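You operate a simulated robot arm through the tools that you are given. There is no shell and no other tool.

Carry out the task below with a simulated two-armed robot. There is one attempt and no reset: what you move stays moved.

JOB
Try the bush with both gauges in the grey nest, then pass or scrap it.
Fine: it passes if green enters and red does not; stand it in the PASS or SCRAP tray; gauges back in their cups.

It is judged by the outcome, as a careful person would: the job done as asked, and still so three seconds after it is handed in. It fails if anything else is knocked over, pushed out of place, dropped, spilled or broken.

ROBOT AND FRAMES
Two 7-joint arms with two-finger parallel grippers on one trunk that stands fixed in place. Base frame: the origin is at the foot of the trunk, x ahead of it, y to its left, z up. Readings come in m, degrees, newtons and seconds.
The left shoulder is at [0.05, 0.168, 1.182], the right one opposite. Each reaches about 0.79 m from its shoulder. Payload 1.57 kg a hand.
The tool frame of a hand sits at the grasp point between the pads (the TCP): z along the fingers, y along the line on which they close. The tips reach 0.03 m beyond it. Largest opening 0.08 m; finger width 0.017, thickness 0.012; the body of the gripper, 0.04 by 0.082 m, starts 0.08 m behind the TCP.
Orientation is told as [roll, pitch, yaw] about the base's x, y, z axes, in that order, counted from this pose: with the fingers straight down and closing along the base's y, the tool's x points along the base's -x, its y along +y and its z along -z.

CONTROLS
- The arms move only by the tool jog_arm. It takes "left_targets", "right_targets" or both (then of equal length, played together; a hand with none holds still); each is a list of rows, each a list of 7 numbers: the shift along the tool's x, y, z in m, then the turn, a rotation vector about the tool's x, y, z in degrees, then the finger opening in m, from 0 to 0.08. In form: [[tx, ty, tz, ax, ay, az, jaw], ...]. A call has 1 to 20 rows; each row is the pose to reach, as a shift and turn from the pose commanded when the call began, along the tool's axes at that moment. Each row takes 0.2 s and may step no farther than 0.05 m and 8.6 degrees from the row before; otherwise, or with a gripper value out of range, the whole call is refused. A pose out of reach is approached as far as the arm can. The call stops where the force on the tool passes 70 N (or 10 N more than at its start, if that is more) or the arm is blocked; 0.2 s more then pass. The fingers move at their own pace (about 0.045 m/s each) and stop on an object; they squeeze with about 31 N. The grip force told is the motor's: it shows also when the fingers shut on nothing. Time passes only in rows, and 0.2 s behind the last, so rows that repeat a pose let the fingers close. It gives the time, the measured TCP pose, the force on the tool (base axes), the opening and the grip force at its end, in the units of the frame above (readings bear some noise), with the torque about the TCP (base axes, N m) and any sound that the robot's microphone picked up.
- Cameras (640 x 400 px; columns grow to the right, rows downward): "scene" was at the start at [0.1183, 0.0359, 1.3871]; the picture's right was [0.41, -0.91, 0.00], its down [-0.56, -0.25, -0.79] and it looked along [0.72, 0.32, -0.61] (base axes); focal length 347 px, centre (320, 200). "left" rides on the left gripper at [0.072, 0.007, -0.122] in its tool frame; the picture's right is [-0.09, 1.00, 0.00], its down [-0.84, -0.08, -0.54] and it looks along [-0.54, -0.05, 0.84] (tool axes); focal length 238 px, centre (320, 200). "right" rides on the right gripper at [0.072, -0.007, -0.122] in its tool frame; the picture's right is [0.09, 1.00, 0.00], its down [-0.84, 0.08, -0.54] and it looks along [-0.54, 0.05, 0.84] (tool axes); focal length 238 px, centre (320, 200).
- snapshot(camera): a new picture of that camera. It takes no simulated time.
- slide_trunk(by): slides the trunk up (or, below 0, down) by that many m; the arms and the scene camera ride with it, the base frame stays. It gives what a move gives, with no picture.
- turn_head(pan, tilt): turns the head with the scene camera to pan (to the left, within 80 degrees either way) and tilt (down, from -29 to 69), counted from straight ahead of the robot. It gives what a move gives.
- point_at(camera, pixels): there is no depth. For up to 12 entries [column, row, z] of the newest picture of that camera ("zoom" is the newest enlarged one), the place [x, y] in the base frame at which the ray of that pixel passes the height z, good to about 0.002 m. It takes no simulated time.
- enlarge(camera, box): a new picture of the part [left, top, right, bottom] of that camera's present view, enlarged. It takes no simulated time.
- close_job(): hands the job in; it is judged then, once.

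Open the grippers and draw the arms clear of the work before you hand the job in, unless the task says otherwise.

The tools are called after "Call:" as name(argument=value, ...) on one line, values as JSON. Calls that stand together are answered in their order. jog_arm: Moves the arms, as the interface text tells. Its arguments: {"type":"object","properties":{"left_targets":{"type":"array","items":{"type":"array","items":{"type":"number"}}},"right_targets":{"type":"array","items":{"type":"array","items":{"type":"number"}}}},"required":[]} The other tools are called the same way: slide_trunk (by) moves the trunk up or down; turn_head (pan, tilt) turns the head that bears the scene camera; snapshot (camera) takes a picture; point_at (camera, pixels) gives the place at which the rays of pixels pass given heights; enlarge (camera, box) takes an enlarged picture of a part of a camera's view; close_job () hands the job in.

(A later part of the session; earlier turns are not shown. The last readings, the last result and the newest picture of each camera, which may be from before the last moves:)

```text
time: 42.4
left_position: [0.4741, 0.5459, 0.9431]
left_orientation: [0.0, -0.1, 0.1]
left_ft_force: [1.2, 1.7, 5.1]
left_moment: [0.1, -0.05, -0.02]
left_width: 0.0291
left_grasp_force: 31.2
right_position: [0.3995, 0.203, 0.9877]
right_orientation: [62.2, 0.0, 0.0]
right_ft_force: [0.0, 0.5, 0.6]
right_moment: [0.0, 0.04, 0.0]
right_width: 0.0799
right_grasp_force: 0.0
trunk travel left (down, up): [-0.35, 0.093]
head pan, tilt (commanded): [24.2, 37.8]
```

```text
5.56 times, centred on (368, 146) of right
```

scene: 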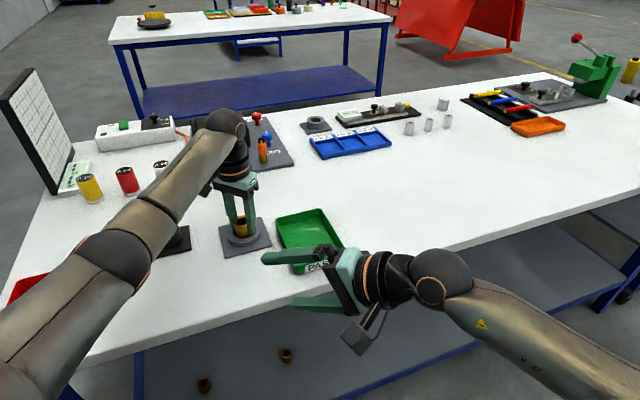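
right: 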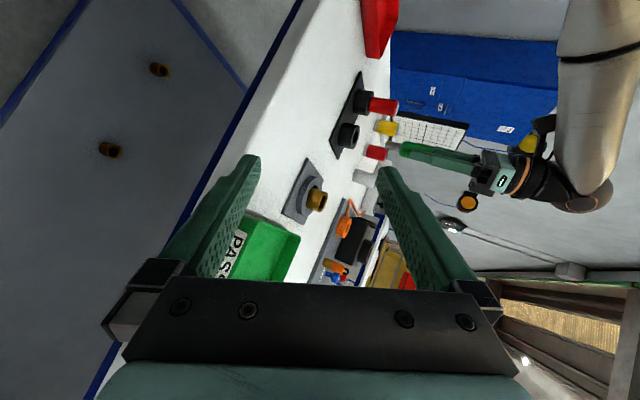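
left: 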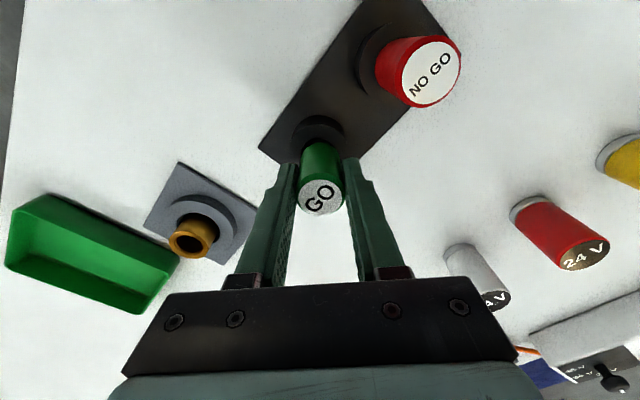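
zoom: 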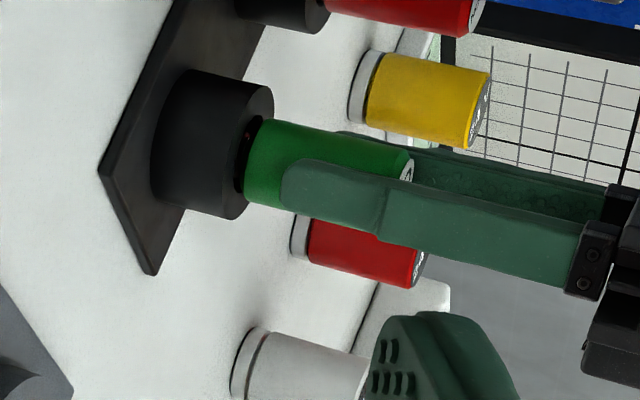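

Contact at 5 N at z=0.943: the green gauge is seated. I relieve 1 mm, open, and rise straight up clear of the handle.

Call:
jog_arm(left_targets=[[0, 0, -0.001, 0, 0, 0, 0.029], [0, 0, -0.001, 0, 0, 0, 0.05], [0, 0, -0.001, 0, 0, 0, 0.07], [0, 0, -0.001, 0, 0, 0, 0.07], [0, 0, -0.001, 0, 0, 0, 0.07], [0, 0, -0.03, 0, 0, 0, 0.07], [0, 0, -0.065, 0, 0, 0, 0.07], [0, 0, -0.1, 0, 0, 0, 0.07], [0, 0, -0.1, 0, 0, 0, 0.07]])

Call:
enlarge(camera="right", box=[320, 80, 416, 152])

Call:
snapshot(camera="left")

```text
time: 44.4
left_position: [0.4724, 0.5455, 1.0419]
left_orientation: [-0.1, -0.1, 0.0]
left_ft_force: [0.1, -0.6, 0.3]
left_moment: [0.0, -0.01, 0.0]
left_width: 0.0701
left_grasp_force: 0.1
right_position: [0.3996, 0.2043, 0.9857]
right_orientation: [62.2, 0.1, 0.1]
right_ft_force: [0.0, -0.4, 0.2]
right_moment: [0.01, 0.03, -0.04]
right_width: 0.08
right_grasp_force: 0.1
trunk travel left (down, up): [-0.35, 0.093]
head pan, tilt (commanded): [24.2, 37.8]
```

```text
5.56 times, centred on (368, 116) of right
```

zoom: 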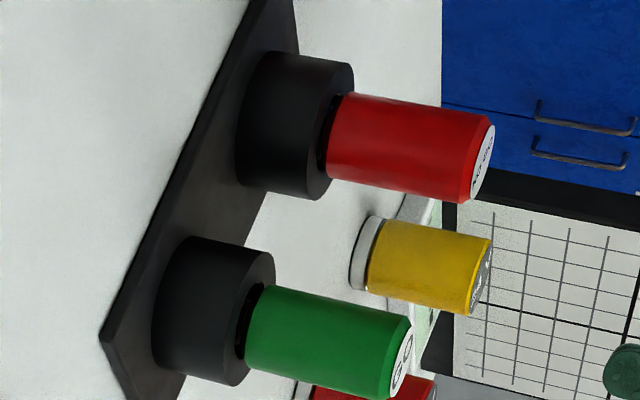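

```text
taken
```

left: 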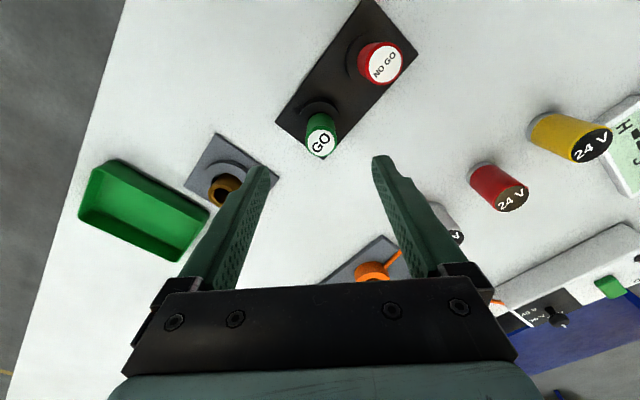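

Green stands back in its cup. I move over the red gauge near (0.416,0.602) at the same height and look.

Call:
jog_arm(left_targets=[[0.028, 0.028, 0, 0, 0, 0, 0.07], [0.0564, 0.0565, 0, 0, 0, 0, 0.07], [0.0564, 0.0565, 0, 0, 0, 0, 0.07], [0.0564, 0.0565, 0, 0, 0, 0, 0.07]])

Call:
enlarge(camera="left", box=[256, 80, 416, 180])

Call:
snapshot(camera="scene")

```text
time: 45.4
left_position: [0.4171, 0.6023, 1.0425]
left_orientation: [0.0, -0.1, 0.0]
left_ft_force: [-0.8, -0.2, -0.3]
left_moment: [0.01, 0.0, 0.0]
left_width: 0.07
left_grasp_force: 0.2
right_position: [0.3987, 0.2036, 0.9865]
right_orientation: [62.2, 0.1, -0.1]
right_ft_force: [0.4, -0.3, 1.2]
right_moment: [-0.02, -0.01, -0.02]
right_width: 0.0796
right_grasp_force: 0.0
trunk travel left (down, up): [-0.35, 0.093]
head pan, tilt (commanded): [24.2, 37.8]
```

```text
4.00 times, centred on (336, 130) of left
```

zoom: 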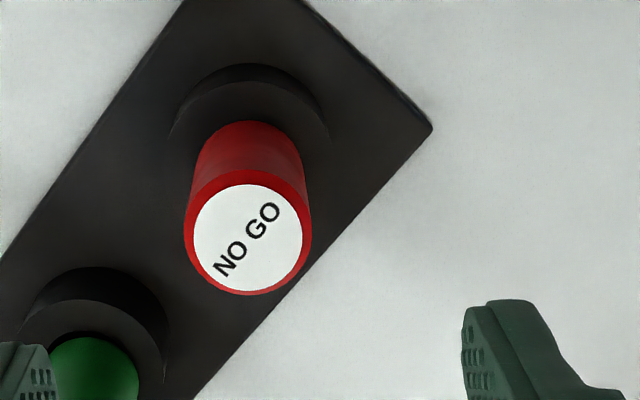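

```text
taken
```

scene: 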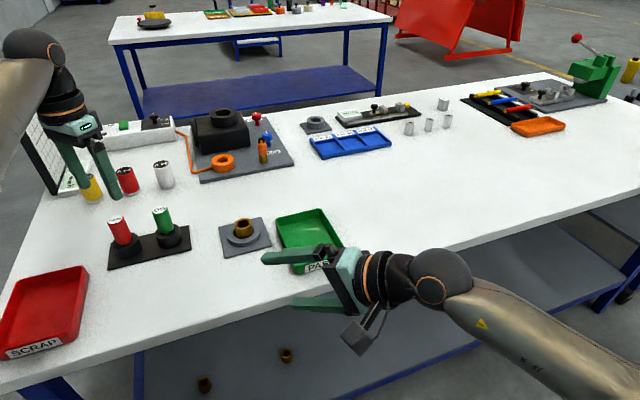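

The NO GO cap is at left-view (318,138): gauge ≈3.5 mm less in x and ≈1.2 mm less in y than the hand. I correct and descend around the handle to TCP ≈0.9445.

Call:
jog_arm(left_targets=[[0.0035, -0.0012, 0.02, 0, 0, 0, 0.07], [0.0035, -0.0012, 0.05, 0, 0, 0, 0.07], [0.0035, -0.0012, 0.08, 0, 0, 0, 0.07], [0.0035, -0.0012, 0.098, 0, 0, 0, 0.07], [0.0035, -0.0012, 0.098, 0, 0, 0, 0.07], [0.0035, -0.0012, 0.098, 0, 0, 0, 0.07]])

Call:
enlarge(camera="left", box=[240, 130, 400, 230])

Call:
enlarge(camera="right", box=[320, 80, 416, 152])

```text
time: 46.8
left_position: [0.415, 0.6012, 0.9435]
left_orientation: [0.1, 0.0, 0.0]
left_ft_force: [-0.6, -0.2, -0.1]
left_moment: [0.01, 0.0, 0.0]
left_width: 0.0701
left_grasp_force: 0.1
right_position: [0.3992, 0.2039, 0.9875]
right_orientation: [62.1, 0.0, 0.0]
right_ft_force: [0.3, 0.1, 0.1]
right_moment: [0.02, -0.02, 0.01]
right_width: 0.08
right_grasp_force: 0.0
trunk travel left (down, up): [-0.35, 0.093]
head pan, tilt (commanded): [24.2, 37.8]
```

```text
4.00 times, centred on (320, 180) of left
```

zoom: 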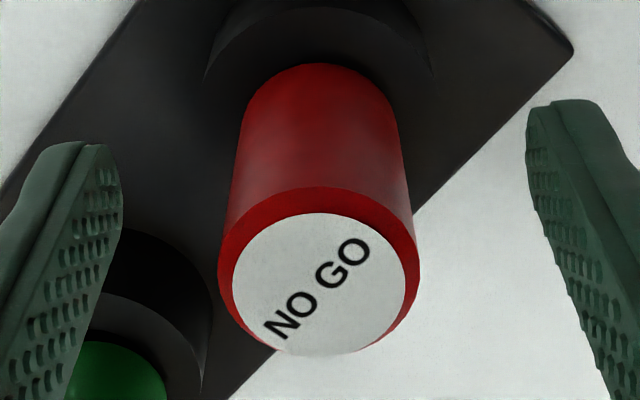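

```text
5.56 times, centred on (368, 116) of right
```

zoom: 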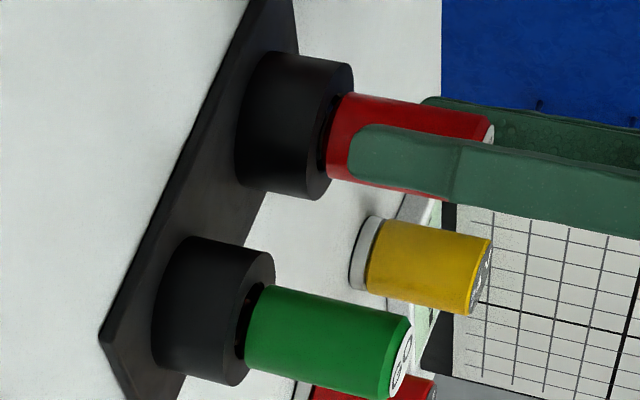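

Cap is centred at column 320. I close on the red handle.

Call:
jog_arm(left_targets=[[0, 0, 0, 0, 0, 0, 0.04], [0, 0, 0, 0, 0, 0, 0.025], [0, 0, 0, 0, 0, 0, 0.02], [0, 0, 0, 0, 0, 0, 0.02], [0, 0, 0, 0, 0, 0, 0.02]])

```text
time: 48.0
left_position: [0.4139, 0.6014, 0.9436]
left_orientation: [0.0, -0.1, 0.0]
left_ft_force: [0.4, 0.5, 0.8]
left_moment: [-0.04, 0.02, 0.06]
left_width: 0.0292
left_grasp_force: 30.9
right_position: [0.4005, 0.2035, 0.9864]
right_orientation: [62.1, 0.0, 0.0]
right_ft_force: [-0.7, -0.3, 0.6]
right_moment: [0.01, 0.0, 0.02]
right_width: 0.0804
right_grasp_force: 0.1
trunk travel left (down, up): [-0.35, 0.093]
head pan, tilt (commanded): [24.2, 37.8]
```

Gripped at 0.0292 m, 31 N; seat pose TCP (0.414,0.6014,0.9436). I lift 0.12 m so the pin will clear the green gauge, then look at the pin.

Call:
jog_arm(left_targets=[[0, 0, -0.01, 0, 0, 0, 0.02], [0, 0, -0.025, 0, 0, 0, 0.02], [0, 0, -0.045, 0, 0, 0, 0.02], [0, 0, -0.075, 0, 0, 0, 0.02], [0, 0, -0.105, 0, 0, 0, 0.02], [0, 0, -0.12, 0, 0, 0, 0.02], [0, 0, -0.12, 0, 0, 0, 0.02]])

Call:
enlarge(camera="left", box=[260, 120, 380, 210])

Call:
enlarge(camera="right", box=[340, 80, 460, 170])

```text
time: 49.6
left_position: [0.4128, 0.6009, 1.0656]
left_orientation: [-0.1, 0.0, 0.0]
left_ft_force: [0.1, -0.3, -1.3]
left_moment: [-0.03, -0.02, -0.01]
left_width: 0.0291
left_grasp_force: 31.2
right_position: [0.3994, 0.2052, 0.9877]
right_orientation: [62.0, 0.0, 0.0]
right_ft_force: [0.3, -0.6, -0.2]
right_moment: [0.01, 0.02, 0.0]
right_width: 0.08
right_grasp_force: 0.0
trunk travel left (down, up): [-0.35, 0.093]
head pan, tilt (commanded): [24.2, 37.8]
```

```text
4.44 times, centred on (320, 165) of left
```

zoom: 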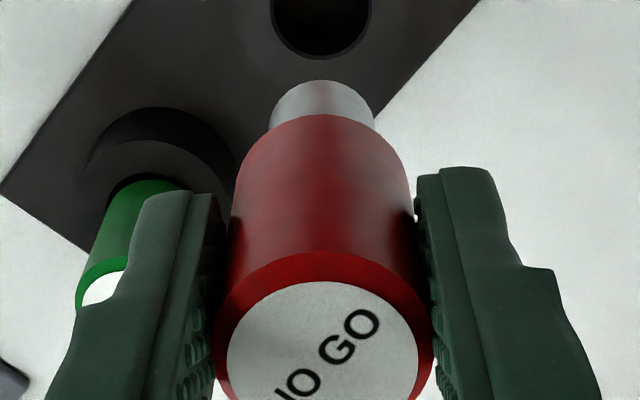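

```text
4.44 times, centred on (400, 125) of right
```

zoom: 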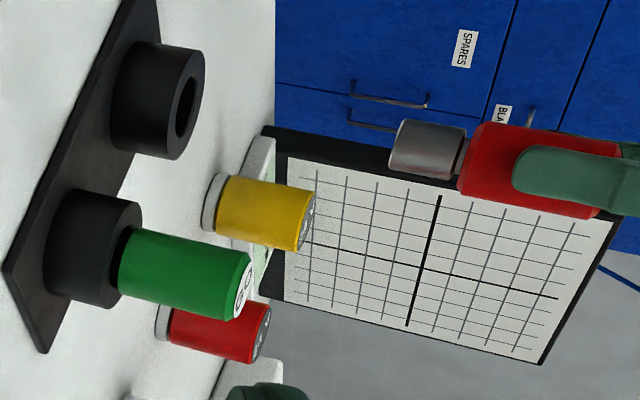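

The red pin is visibly thicker (≈0.0207 vs green ≈0.0163). I carry it, high over the green gauge, to above the bush and stop at TCP z≈1.00.

Call:
jog_arm(left_targets=[[-0.023, -0.032, 0, 0, 0, 0, 0.02], [-0.046, -0.064, 0, 0, 0, 0, 0.02], [-0.069, -0.096, 0, 0, 0, 0, 0.02], [-0.092, -0.128, 0, 0, 0, 0, 0.02], [-0.115, -0.16, 0, 0, 0, 0, 0.02], [-0.1383, -0.1917, 0, 0, 0, 0, 0.02], [-0.1383, -0.1917, 0.035, 0, 0, 0, 0.02], [-0.1383, -0.1917, 0.065, 0, 0, 0, 0.02], [-0.1383, -0.1917, 0.065, 0, 0, 0, 0.02], [-0.1383, -0.1917, 0.065, 0, 0, 0, 0.02]])

Call:
enlarge(camera="left", box=[260, 80, 380, 170])

Call:
enlarge(camera="right", box=[296, 180, 376, 240])

Call:
enlarge(camera="scene", box=[216, 180, 280, 228])

```text
time: 51.8
left_position: [0.5543, 0.4087, 1.0006]
left_orientation: [0.0, 0.0, -0.1]
left_ft_force: [-0.1, -0.6, -1.7]
left_moment: [0.0, -0.01, -0.02]
left_width: 0.0291
left_grasp_force: 31.2
right_position: [0.4002, 0.2031, 0.9871]
right_orientation: [62.1, 0.1, 0.0]
right_ft_force: [-0.8, 0.4, 0.0]
right_moment: [-0.04, 0.03, 0.0]
right_width: 0.0802
right_grasp_force: 0.0
trunk travel left (down, up): [-0.35, 0.093]
head pan, tilt (commanded): [24.2, 37.8]
```

```text
4.44 times, centred on (320, 125) of left
```

zoom: 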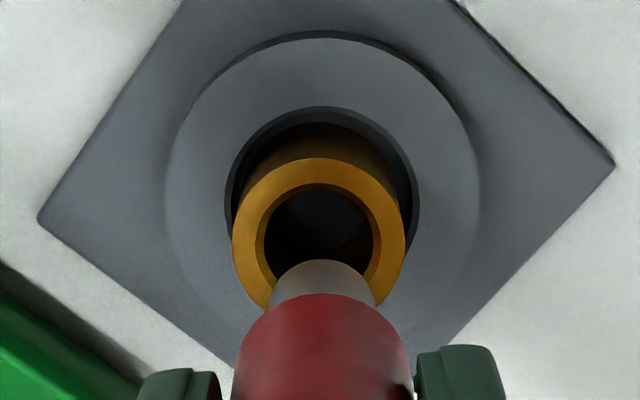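

```text
6.67 times, centred on (336, 210) of right
```

zoom: 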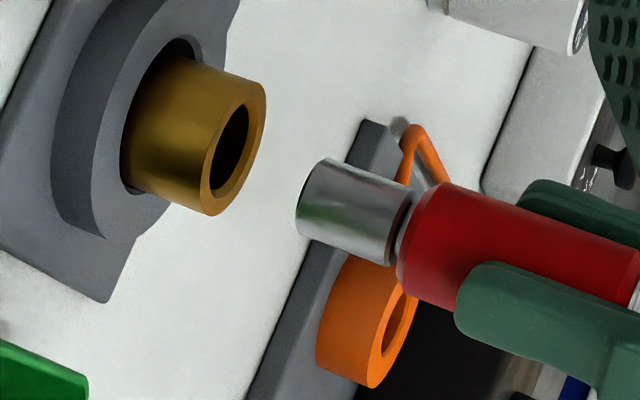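

```text
8.33 times, centred on (248, 204) of scene
```

zoom: 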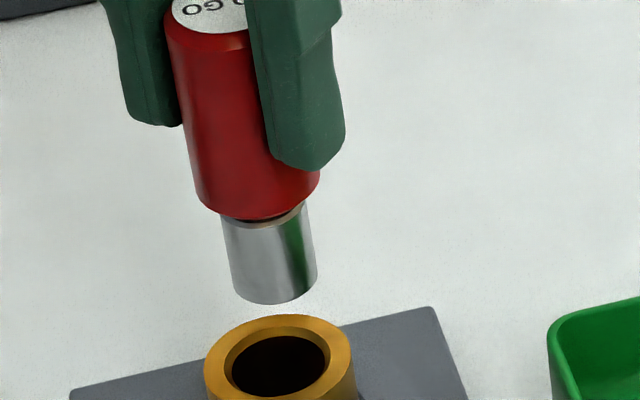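

The red pin appears ≈4 mm too far in +x relative to the bore and ≈0.5 mm in y (left: pin 323 vs bore 318). I correct that and lower to just above the rim.

Call:
jog_arm(left_targets=[[0.004, -0.0006, 0, 0, 0, 0, 0.02], [0.004, -0.0006, 0.008, 0, 0, 0, 0.02], [0.004, -0.0006, 0.016, 0, 0, 0, 0.02], [0.004, -0.0006, 0.016, 0, 0, 0, 0.02], [0.004, -0.0006, 0.016, 0, 0, 0, 0.02]])

Call:
enlarge(camera="left", box=[272, 90, 368, 162])

Call:
enlarge(camera="right", box=[304, 186, 352, 222])

Call:
enlarge(camera="scene", box=[224, 200, 264, 230])

```text
time: 53.0
left_position: [0.5486, 0.408, 0.9848]
left_orientation: [0.0, -0.1, -0.1]
left_ft_force: [-0.6, -0.8, -0.6]
left_moment: [-0.01, -0.01, -0.01]
left_width: 0.0291
left_grasp_force: 31.1
right_position: [0.3995, 0.2047, 0.9865]
right_orientation: [62.1, 0.0, 0.1]
right_ft_force: [-0.4, 0.5, -0.3]
right_moment: [0.04, 0.02, -0.01]
right_width: 0.08
right_grasp_force: 0.0
trunk travel left (down, up): [-0.35, 0.093]
head pan, tilt (commanded): [24.2, 37.8]
```

```text
5.56 times, centred on (320, 126) of left
```

zoom: 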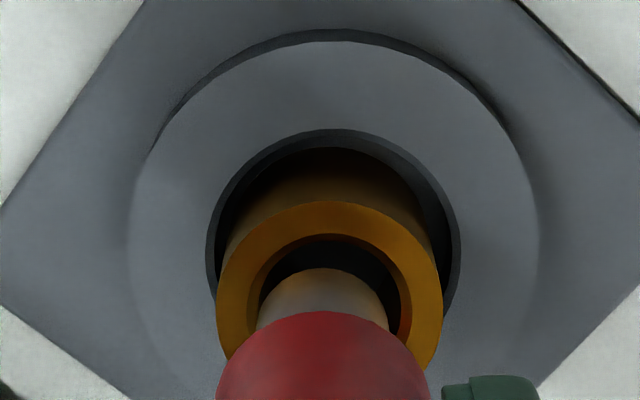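

```text
11.11 times, centred on (328, 204) of right
```

zoom: 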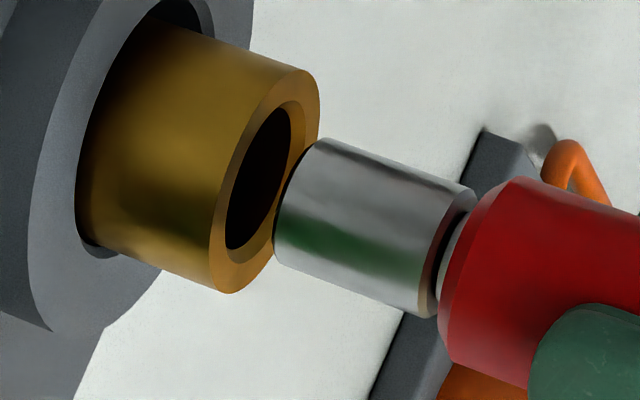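

```text
13.33 times, centred on (244, 215) of scene
```

zoom: 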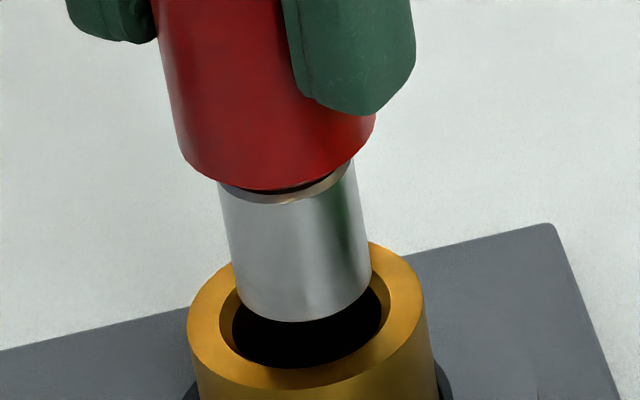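

Now the bore (330) is right of the pin (323) by ≈1.1 mm; x agrees within 0.5 mm. I shift +1.1 mm in y, settle, and check again before entering.

Call:
jog_arm(left_targets=[[0, 0.0011, 0, 0, 0, 0, 0.02], [0, 0.0011, 0.002, 0, 0, 0, 0.02], [0, 0.0011, 0.003, 0, 0, 0, 0.02], [0, 0.0011, 0.003, 0, 0, 0, 0.02], [0, 0.0011, 0.003, 0, 0, 0, 0.02]])

Call:
enlarge(camera="left", box=[272, 90, 368, 162])

Call:
enlarge(camera="right", box=[304, 186, 352, 222])

Call:
enlarge(camera="scene", box=[224, 200, 264, 230])

```text
time: 54.2
left_position: [0.5488, 0.4093, 0.9807]
left_orientation: [0.0, 0.0, 0.1]
left_ft_force: [-0.1, 0.9, -0.9]
left_moment: [-0.04, 0.01, 0.0]
left_width: 0.0292
left_grasp_force: 30.8
right_position: [0.3996, 0.2042, 0.9873]
right_orientation: [62.1, 0.0, -0.1]
right_ft_force: [-0.2, 0.1, -0.1]
right_moment: [0.01, -0.04, -0.01]
right_width: 0.08
right_grasp_force: 0.1
trunk travel left (down, up): [-0.35, 0.093]
head pan, tilt (commanded): [24.2, 37.8]
```

```text
5.56 times, centred on (320, 126) of left
```

zoom: 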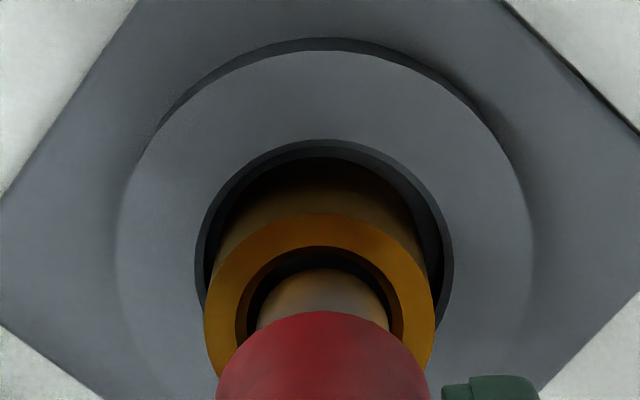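

```text
11.11 times, centred on (328, 204) of right
```

zoom: 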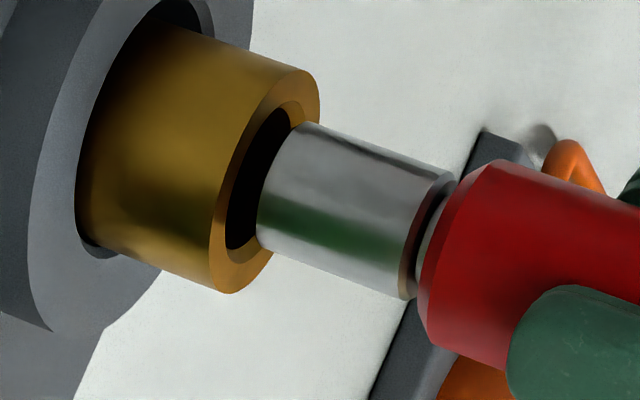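

```text
13.33 times, centred on (244, 215) of scene
```

zoom: 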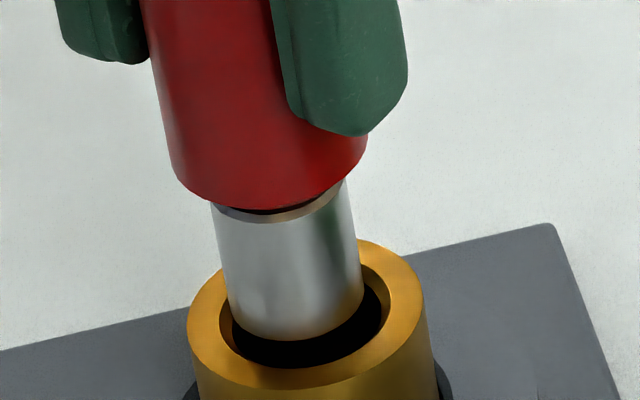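

Pin is ≈0.8 mm too far in +y now; x is fine. I shift −0.8 mm in y and lower 4 mm to begin entry, watching force.

Call:
jog_arm(left_targets=[[-0.0003, -0.0008, 0, 0, 0, 0, 0.02], [-0.0003, -0.0008, 0.001, 0, 0, 0, 0.02], [-0.0003, -0.0008, 0.002, 0, 0, 0, 0.02], [-0.0003, -0.0008, 0.003, 0, 0, 0, 0.02], [-0.0003, -0.0008, 0.004, 0, 0, 0, 0.02], [-0.0003, -0.0008, 0.004, 0, 0, 0, 0.02]])

Call:
enlarge(camera="left", box=[272, 90, 368, 162])

Call:
enlarge(camera="right", box=[304, 186, 352, 222])

Call:
enlarge(camera="scene", box=[224, 200, 264, 230])

```text
time: 55.6
left_position: [0.5487, 0.4098, 0.9763]
left_orientation: [0.0, 0.0, 0.0]
left_ft_force: [0.5, -0.3, -0.4]
left_moment: [0.01, 0.02, 0.0]
left_width: 0.029
left_grasp_force: 31.1
right_position: [0.4, 0.2028, 0.9866]
right_orientation: [62.1, 0.0, 0.0]
right_ft_force: [0.4, -1.1, 0.0]
right_moment: [0.0, -0.01, 0.0]
right_width: 0.0801
right_grasp_force: 0.1
trunk travel left (down, up): [-0.35, 0.093]
head pan, tilt (commanded): [24.2, 37.8]
```

```text
5.56 times, centred on (320, 126) of left
```

zoom: 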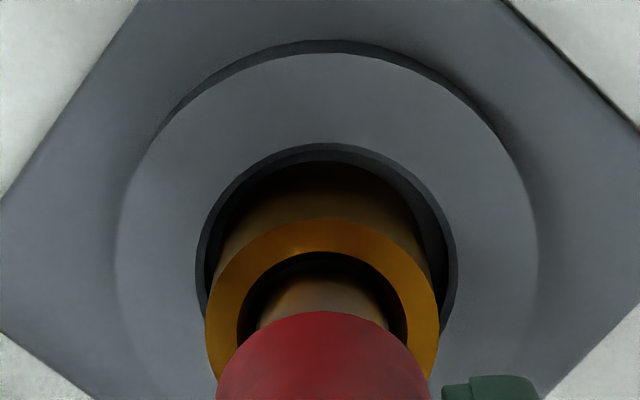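

```text
11.11 times, centred on (328, 204) of right
```

zoom: 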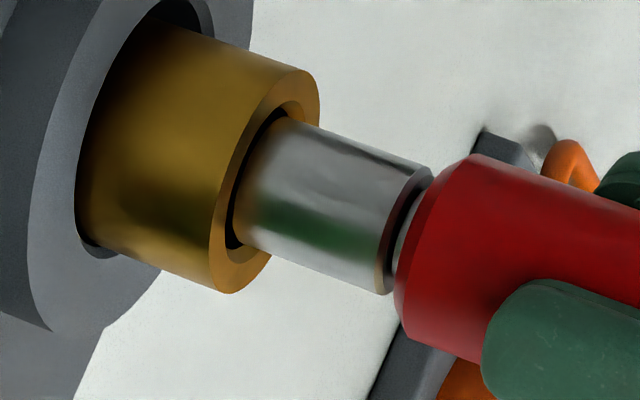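

```text
13.33 times, centred on (244, 215) of scene
```

zoom: 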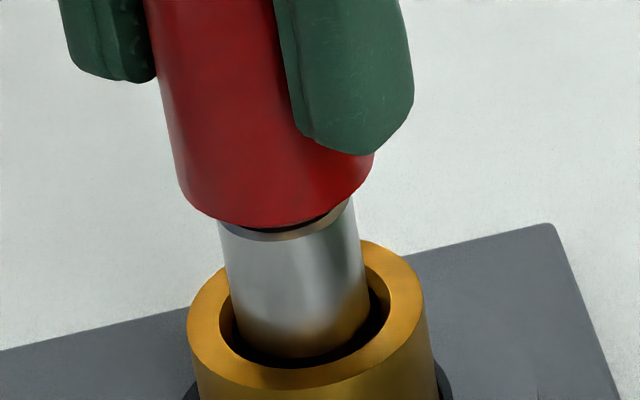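

The pin's tip is at the mouth of the bore with no force. I lower 4 mm more in 1 mm rows.

Call:
jog_arm(left_targets=[[0, -0.0003, 0.001, 0, 0, 0, 0.02], [0, -0.0003, 0.002, 0, 0, 0, 0.02], [0, -0.0003, 0.003, 0, 0, 0, 0.02], [0, -0.0003, 0.004, 0, 0, 0, 0.02], [0, -0.0003, 0.004, 0, 0, 0, 0.02]])

Call:
enlarge(camera="right", box=[304, 186, 352, 222])

Call:
enlarge(camera="scene", box=[224, 200, 264, 230])

```text
time: 56.8
left_position: [0.5486, 0.4081, 0.9732]
left_orientation: [-0.1, 0.0, -0.1]
left_ft_force: [0.6, 0.5, -0.6]
left_moment: [0.03, 0.02, 0.0]
left_width: 0.0289
left_grasp_force: 31.3
right_position: [0.3999, 0.2032, 0.9866]
right_orientation: [62.1, 0.0, -0.1]
right_ft_force: [0.4, -0.1, 0.1]
right_moment: [-0.01, 0.0, 0.05]
right_width: 0.0799
right_grasp_force: 0.1
trunk travel left (down, up): [-0.35, 0.093]
head pan, tilt (commanded): [24.2, 37.8]
```

```text
11.11 times, centred on (328, 204) of right
```

zoom: 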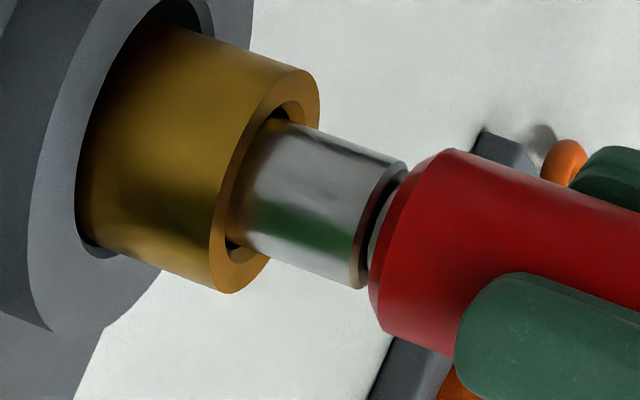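

```text
13.33 times, centred on (244, 215) of scene
```

zoom: 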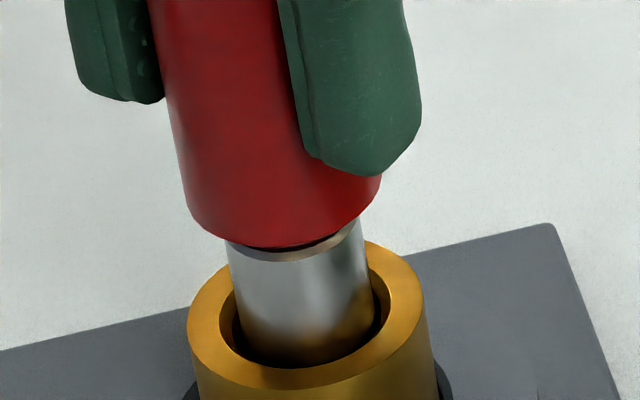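

The red pin is now inside the mouth, still no force. I continue 5 mm further in small rows.

Call:
jog_arm(left_targets=[[0, 0, 0.001, 0, 0, 0, 0.02], [0, 0, 0.002, 0, 0, 0, 0.02], [0, 0, 0.003, 0, 0, 0, 0.02], [0, 0, 0.004, 0, 0, 0, 0.02], [0, 0, 0.005, 0, 0, 0, 0.02], [0, 0, 0.005, 0, 0, 0, 0.02]])

Call:
enlarge(camera="right", box=[304, 186, 352, 222])

Call:
enlarge(camera="scene", box=[224, 200, 264, 230])

```text
time: 58.2
left_position: [0.5488, 0.4079, 0.9681]
left_orientation: [0.0, 0.0, -0.1]
left_ft_force: [0.3, -0.2, -1.3]
left_moment: [-0.01, 0.0, 0.01]
left_width: 0.0294
left_grasp_force: 30.8
right_position: [0.3998, 0.203, 0.988]
right_orientation: [62.1, 0.0, -0.1]
right_ft_force: [-0.4, -0.5, 0.2]
right_moment: [0.01, -0.01, -0.01]
right_width: 0.0799
right_grasp_force: 0.1
trunk travel left (down, up): [-0.35, 0.093]
head pan, tilt (commanded): [24.2, 37.8]
```

```text
11.11 times, centred on (328, 204) of right
```

zoom: 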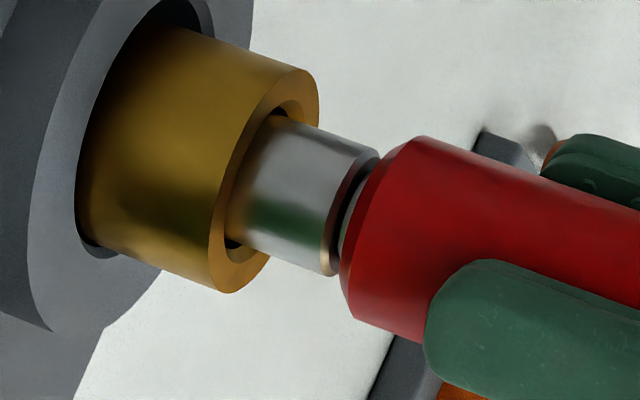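

```text
13.33 times, centred on (244, 215) of scene
```

zoom: 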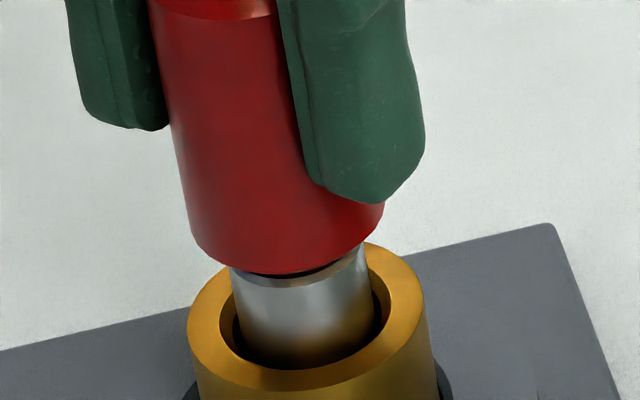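

The red gauge keeps going in without force (≈9 mm deep). I continue to see whether it goes all the way.

Call:
jog_arm(left_targets=[[0, 0, 0.002, 0, 0, 0, 0.02], [0, 0, 0.004, 0, 0, 0, 0.02], [0, 0, 0.006, 0, 0, 0, 0.02], [0, 0, 0.008, 0, 0, 0, 0.02], [0, 0, 0.01, 0, 0, 0, 0.02], [0, 0, 0.01, 0, 0, 0, 0.02]])

Call:
enlarge(camera="right", box=[304, 186, 352, 222])

Call:
enlarge(camera="scene", box=[224, 200, 264, 230])

```text
time: 59.6
left_position: [0.5478, 0.4087, 0.958]
left_orientation: [0.0, -0.1, 0.0]
left_ft_force: [0.2, -0.2, -1.7]
left_moment: [-0.02, -0.05, 0.04]
left_width: 0.0291
left_grasp_force: 30.9
right_position: [0.4003, 0.2035, 0.987]
right_orientation: [62.1, -0.1, 0.1]
right_ft_force: [0.1, -0.5, 0.4]
right_moment: [-0.04, 0.0, 0.0]
right_width: 0.0799
right_grasp_force: 0.1
trunk travel left (down, up): [-0.35, 0.093]
head pan, tilt (commanded): [24.2, 37.8]
```

```text
11.11 times, centred on (328, 204) of right
```

zoom: 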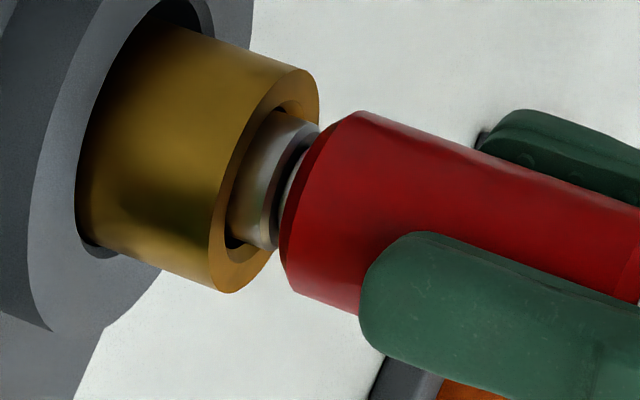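

```text
13.33 times, centred on (244, 215) of scene
```

zoom: 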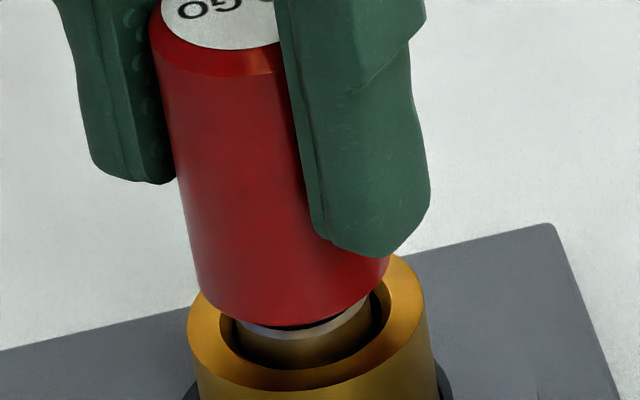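

Red is ≈19 mm in and still free. A last 6 mm takes it to the same full depth as green.

Call:
jog_arm(left_targets=[[0, 0, 0.002, 0, 0, 0, 0.02], [0, 0, 0.004, 0, 0, 0, 0.02], [0, 0, 0.0065, 0, 0, 0, 0.02], [0, 0, 0.0065, 0, 0, 0, 0.02]])

Call:
enlarge(camera="right", box=[304, 186, 352, 222])

```text
time: 60.6
left_position: [0.5491, 0.4084, 0.9496]
left_orientation: [-0.1, 0.0, 0.0]
left_ft_force: [0.4, -0.1, -0.9]
left_moment: [0.01, 0.03, 0.03]
left_width: 0.0292
left_grasp_force: 30.6
right_position: [0.3989, 0.2038, 0.9863]
right_orientation: [62.1, 0.0, 0.0]
right_ft_force: [-0.2, -1.0, -0.3]
right_moment: [0.0, -0.03, 0.03]
right_width: 0.0799
right_grasp_force: 0.1
trunk travel left (down, up): [-0.35, 0.093]
head pan, tilt (commanded): [24.2, 37.8]
```

```text
11.11 times, centred on (328, 204) of right
```

zoom: 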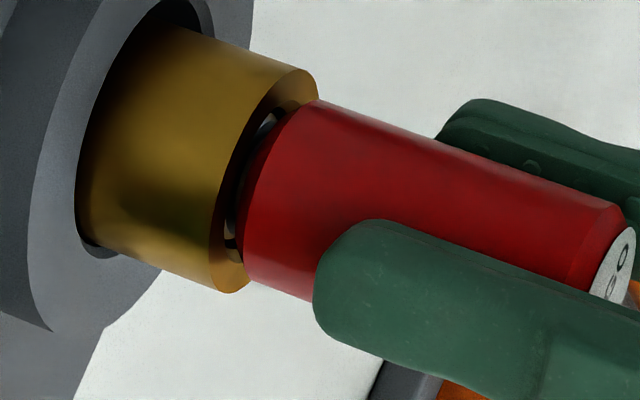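

Red enters fully too, so the bush fails: it must go to SCRAP. I withdraw the red gauge and carry it high back above its own cup.

Call:
jog_arm(left_targets=[[0, 0, -0.01, 0, 0, 0, 0.02], [0, 0, -0.03, 0, 0, 0, 0.02], [0, 0, -0.06, 0, 0, 0, 0.02], [0, 0, -0.09, 0, 0, 0, 0.02], [0, 0, -0.1165, 0, 0, 0, 0.02], [0.0225, 0.032, -0.1165, 0, 0, 0, 0.02], [0.045, 0.064, -0.1165, 0, 0, 0, 0.02], [0.0675, 0.096, -0.1165, 0, 0, 0, 0.02], [0.09, 0.128, -0.1165, 0, 0, 0, 0.02], [0.1125, 0.16, -0.1165, 0, 0, 0, 0.02], [0.1346, 0.1923, -0.1165, 0, 0, 0, 0.02], [0.1346, 0.1923, -0.1135, 0, 0, 0, 0.02], [0.1346, 0.1923, -0.1135, 0, 0, 0, 0.02], [0.1346, 0.1923, -0.1135, 0, 0, 0, 0.02]])

Call:
enlarge(camera="left", box=[260, 80, 380, 170])

Call:
snapshot(camera="scene")

```text
time: 63.6
left_position: [0.414, 0.5994, 1.065]
left_orientation: [0.0, -0.1, 0.0]
left_ft_force: [0.0, -0.2, -1.2]
left_moment: [0.0, 0.0, -0.03]
left_width: 0.0291
left_grasp_force: 30.8
right_position: [0.4, 0.2041, 0.9866]
right_orientation: [62.1, -0.1, 0.1]
right_ft_force: [-0.2, -0.2, 0.5]
right_moment: [-0.02, 0.01, 0.01]
right_width: 0.0801
right_grasp_force: 0.1
trunk travel left (down, up): [-0.35, 0.093]
head pan, tilt (commanded): [24.2, 37.8]
```

```text
4.44 times, centred on (320, 125) of left
```

zoom: 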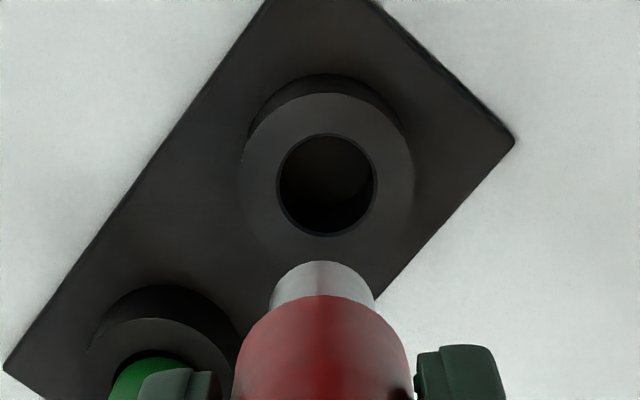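

```text
taken
```

scene: 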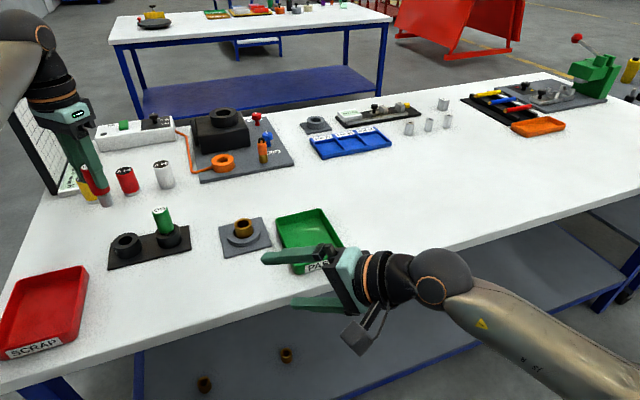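

The cup hole (327) is ≈1.7 mm further in +y than the pin (323), matching the readings. I correct and lower to about 7 mm above the seat.

Call:
jog_arm(left_targets=[[0, 0.0017, 0.01, 0, 0, 0, 0.02], [0, 0.0017, 0.035, 0, 0, 0, 0.02], [0, 0.0017, 0.06, 0, 0, 0, 0.02], [0, 0.0017, 0.075, 0, 0, 0, 0.02], [0, 0.0017, 0.084, 0, 0, 0, 0.02], [0, 0.0017, 0.084, 0, 0, 0, 0.02]])

Call:
enlarge(camera="right", box=[330, 80, 410, 140])

Call:
enlarge(camera="left", box=[260, 80, 380, 170])

Call:
enlarge(camera="scene", box=[96, 200, 176, 260])

```text
time: 65.0
left_position: [0.4144, 0.6039, 0.9791]
left_orientation: [0.0, 0.0, 0.0]
left_ft_force: [0.8, 0.0, -0.5]
left_moment: [-0.01, -0.02, 0.01]
left_width: 0.0291
left_grasp_force: 31.0
right_position: [0.4, 0.2044, 0.9877]
right_orientation: [62.1, -0.1, -0.1]
right_ft_force: [0.0, 0.4, 0.3]
right_moment: [-0.03, 0.0, -0.02]
right_width: 0.08
right_grasp_force: 0.0
trunk travel left (down, up): [-0.35, 0.093]
head pan, tilt (commanded): [24.2, 37.8]
```

```text
6.67 times, centred on (370, 110) of right
```

zoom: 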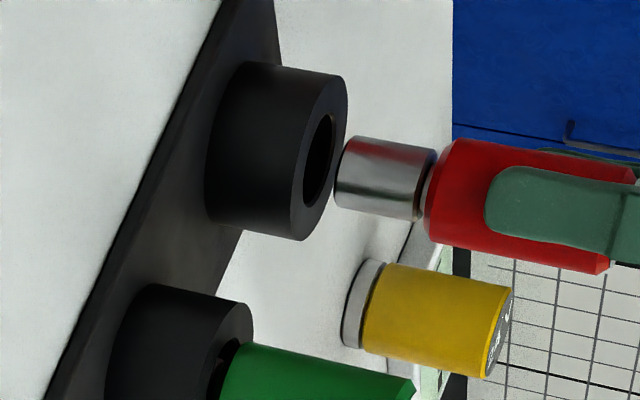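

```text
4.44 times, centred on (320, 125) of left
```

zoom: 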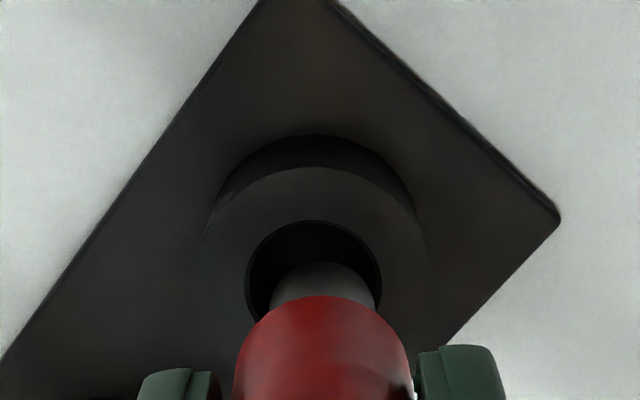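

```text
6.67 times, centred on (136, 230) of scene
```

zoom: 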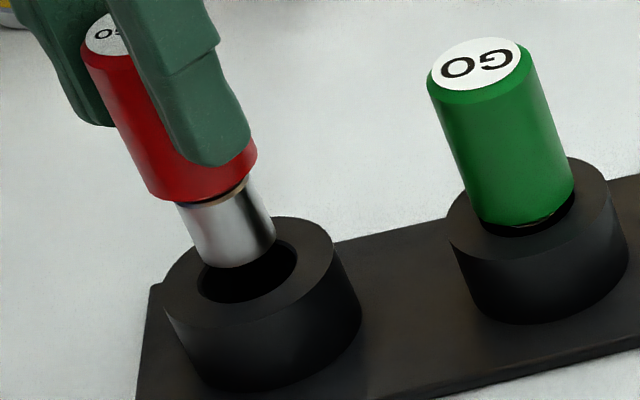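

The hand now reads y=0.6039 (2.4 mm past the seat) and the hole (313) is left of the pin (325). I shift −2.3 mm in y, let it settle, and look again.

Call:
jog_arm(left_targets=[[0, -0.0023, 0, 0, 0, 0, 0.02], [0, -0.0023, 0, 0, 0, 0, 0.02], [0, -0.0023, 0, 0, 0, 0, 0.02]])

Call:
enlarge(camera="left", box=[260, 80, 380, 170])

Call:
enlarge(camera="scene", box=[96, 200, 176, 260])

Call:
enlarge(camera="right", box=[330, 80, 410, 140])

```text
time: 65.8
left_position: [0.4157, 0.6004, 0.98]
left_orientation: [0.0, 0.0, 0.1]
left_ft_force: [0.2, 0.1, -1.6]
left_moment: [-0.03, 0.0, 0.01]
left_width: 0.0292
left_grasp_force: 31.7
right_position: [0.3998, 0.2024, 0.9866]
right_orientation: [62.0, 0.0, 0.0]
right_ft_force: [-0.6, -0.2, 0.4]
right_moment: [0.02, -0.02, 0.0]
right_width: 0.08
right_grasp_force: 0.0
trunk travel left (down, up): [-0.35, 0.093]
head pan, tilt (commanded): [24.2, 37.8]
```

```text
4.44 times, centred on (320, 125) of left
```

zoom: 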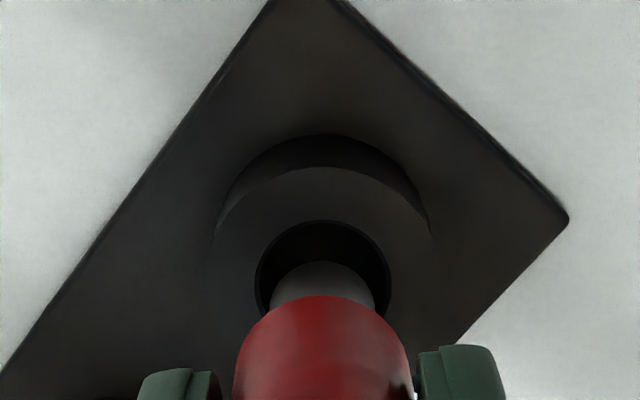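

```text
6.67 times, centred on (136, 230) of scene
```

zoom: 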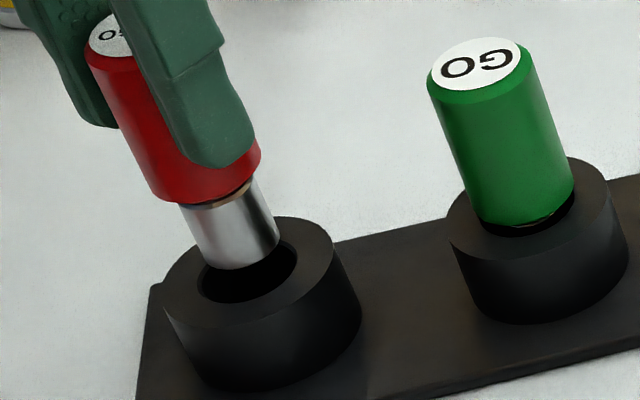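

```text
6.67 times, centred on (370, 110) of right
```

zoom: 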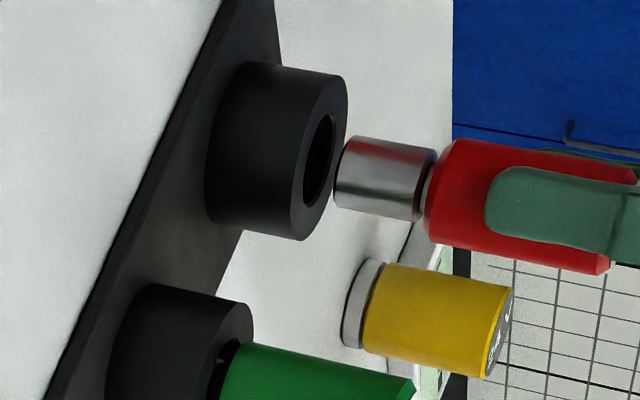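

y agrees (322 vs 322); x reads 1.5 mm past the seat pose and the side view agrees. I correct x by −1.5 mm and lower the pin into the cup to ≈7 mm above the seat.

Call:
jog_arm(left_targets=[[0.0015, 0, 0.002, 0, 0, 0, 0.02], [0.0015, 0, 0.008, 0, 0, 0, 0.02], [0.0015, 0, 0.014, 0, 0, 0, 0.02], [0.0015, 0, 0.02, 0, 0, 0, 0.02], [0.0015, 0, 0.026, 0, 0, 0, 0.02], [0.0015, 0, 0.028, 0, 0, 0, 0.02], [0.0015, 0, 0.028, 0, 0, 0, 0.02]])

Call:
enlarge(camera="scene", box=[96, 200, 176, 260])

Call:
enlarge(camera="right", box=[330, 80, 410, 140])

```text
time: 67.4
left_position: [0.4128, 0.6005, 0.9517]
left_orientation: [0.0, 0.0, 0.0]
left_ft_force: [-0.9, -0.2, -0.1]
left_moment: [0.02, -0.01, 0.0]
left_width: 0.029
left_grasp_force: 31.3
right_position: [0.3999, 0.204, 0.987]
right_orientation: [62.1, 0.0, 0.0]
right_ft_force: [-0.1, 0.2, -0.1]
right_moment: [0.03, -0.05, -0.04]
right_width: 0.0798
right_grasp_force: 0.0
trunk travel left (down, up): [-0.35, 0.093]
head pan, tilt (commanded): [24.2, 37.8]
```

```text
6.67 times, centred on (136, 230) of scene
```

zoom: 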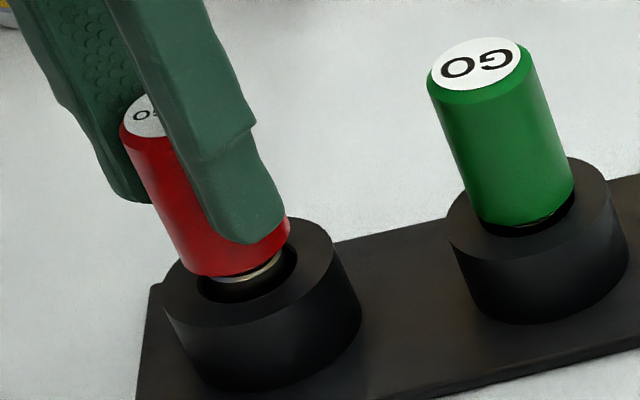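

```text
6.67 times, centred on (370, 110) of right
```

zoom: 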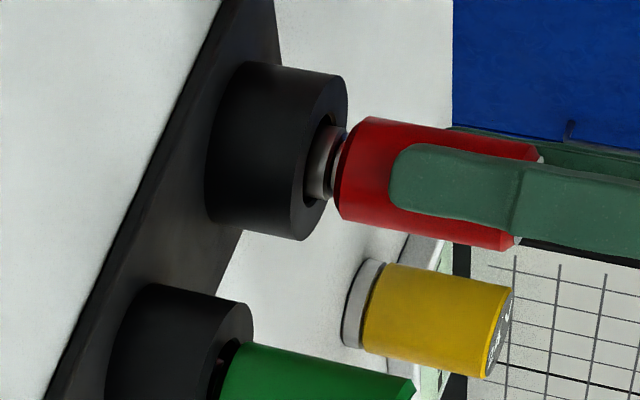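

The red pin is in its cup with no side force. I lower the last 8–9 mm to contact.

Call:
jog_arm(left_targets=[[0, 0, 0.003, 0, 0, 0, 0.02], [0, 0, 0.006, 0, 0, 0, 0.02], [0, 0, 0.008, 0, 0, 0, 0.02], [0, 0, 0.009, 0, 0, 0, 0.02], [0, 0, 0.009, 0, 0, 0, 0.02]])

Call:
enlarge(camera="right", box=[330, 80, 410, 140])

```text
time: 68.6
left_position: [0.413, 0.5995, 0.9427]
left_orientation: [0.0, 0.0, 0.0]
left_ft_force: [-0.7, 1.2, 0.7]
left_moment: [0.05, 0.01, 0.02]
left_width: 0.0291
left_grasp_force: 30.9
right_position: [0.3986, 0.2038, 0.9864]
right_orientation: [62.1, 0.0, -0.1]
right_ft_force: [0.1, -0.9, -0.1]
right_moment: [0.0, 0.0, -0.01]
right_width: 0.0801
right_grasp_force: 0.0
trunk travel left (down, up): [-0.35, 0.093]
head pan, tilt (commanded): [24.2, 37.8]
```

```text
6.67 times, centred on (370, 110) of right
```

zoom: 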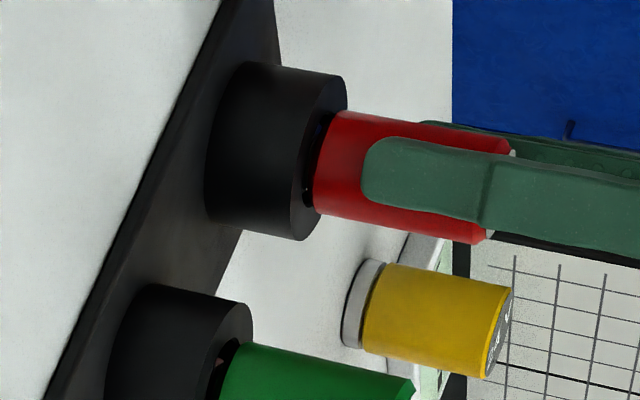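

It is just touching the seat. I press 1 mm more to confirm, then open and rise clear.

Call:
jog_arm(left_targets=[[0, 0, 0.001, 0, 0, 0, 0.02], [0, 0, 0.001, 0, 0, 0, 0.02]])

Call:
jog_arm(left_targets=[[0, 0, -0.0005, 0, 0, 0, 0.029], [0, 0, -0.0005, 0, 0, 0, 0.05], [0, 0, -0.0005, 0, 0, 0, 0.07], [0, 0, -0.0005, 0, 0, 0, 0.07], [0, 0, -0.0005, 0, 0, 0, 0.07], [0, 0, -0.03, 0, 0, 0, 0.07], [0, 0, -0.065, 0, 0, 0, 0.07], [0, 0, -0.1, 0, 0, 0, 0.07], [0, 0, -0.12, 0, 0, 0, 0.07], [0, 0, -0.12, 0, 0, 0, 0.07]])

Call:
enlarge(camera="right", box=[320, 80, 416, 152])

Call:
snapshot(camera="left")

Call:
snapshot(camera="scene")

```text
time: 69.2
left_position: [0.4122, 0.5999, 0.944]
left_orientation: [0.0, -0.2, -0.1]
left_ft_force: [1.2, 0.2, 6.5]
left_moment: [0.03, -0.02, 0.0]
left_width: 0.0291
left_grasp_force: 30.9
right_position: [0.3998, 0.2022, 0.9871]
right_orientation: [62.0, 0.0, 0.0]
right_ft_force: [-0.6, -0.5, 0.0]
right_moment: [0.0, -0.02, 0.01]
right_width: 0.0802
right_grasp_force: 0.0
trunk travel left (down, up): [-0.35, 0.093]
head pan, tilt (commanded): [24.2, 37.8]
```

```text
time: 71.4
left_position: [0.4136, 0.5994, 1.062]
left_orientation: [-0.1, -0.1, 0.1]
left_ft_force: [0.2, 0.3, 0.3]
left_moment: [0.01, 0.02, -0.02]
left_width: 0.0699
left_grasp_force: 0.0
right_position: [0.3993, 0.2033, 0.9866]
right_orientation: [62.0, 0.0, -0.1]
right_ft_force: [0.8, 0.2, 0.0]
right_moment: [0.0, 0.0, 0.0]
right_width: 0.0799
right_grasp_force: 0.0
trunk travel left (down, up): [-0.35, 0.093]
head pan, tilt (commanded): [24.2, 37.8]
```

```text
5.56 times, centred on (368, 116) of right
```

zoom: 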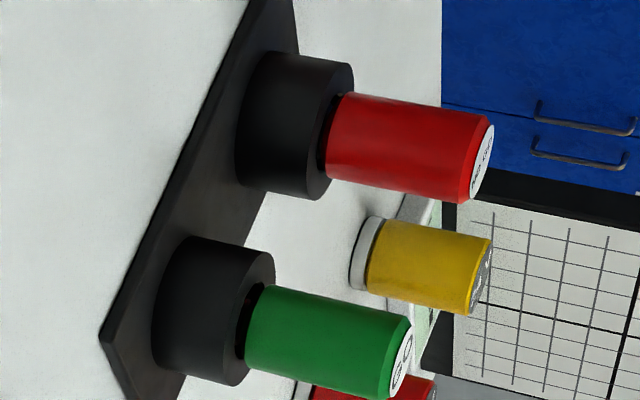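

```text
taken
```

left: 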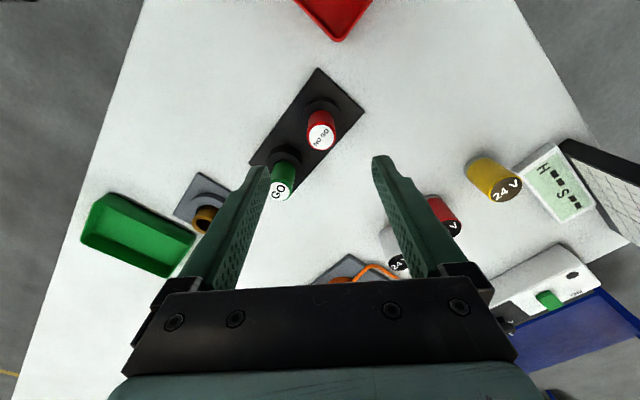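

```text
taken
```

scene: 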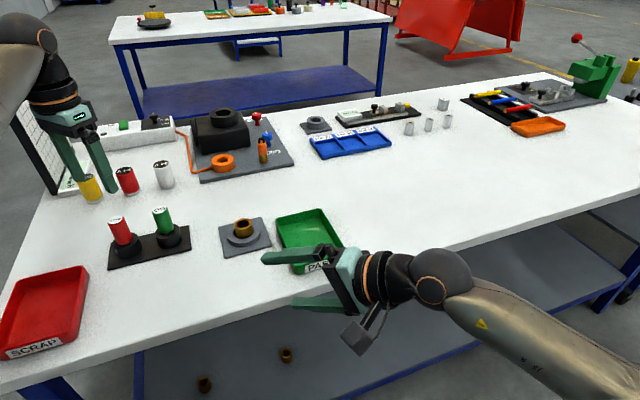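

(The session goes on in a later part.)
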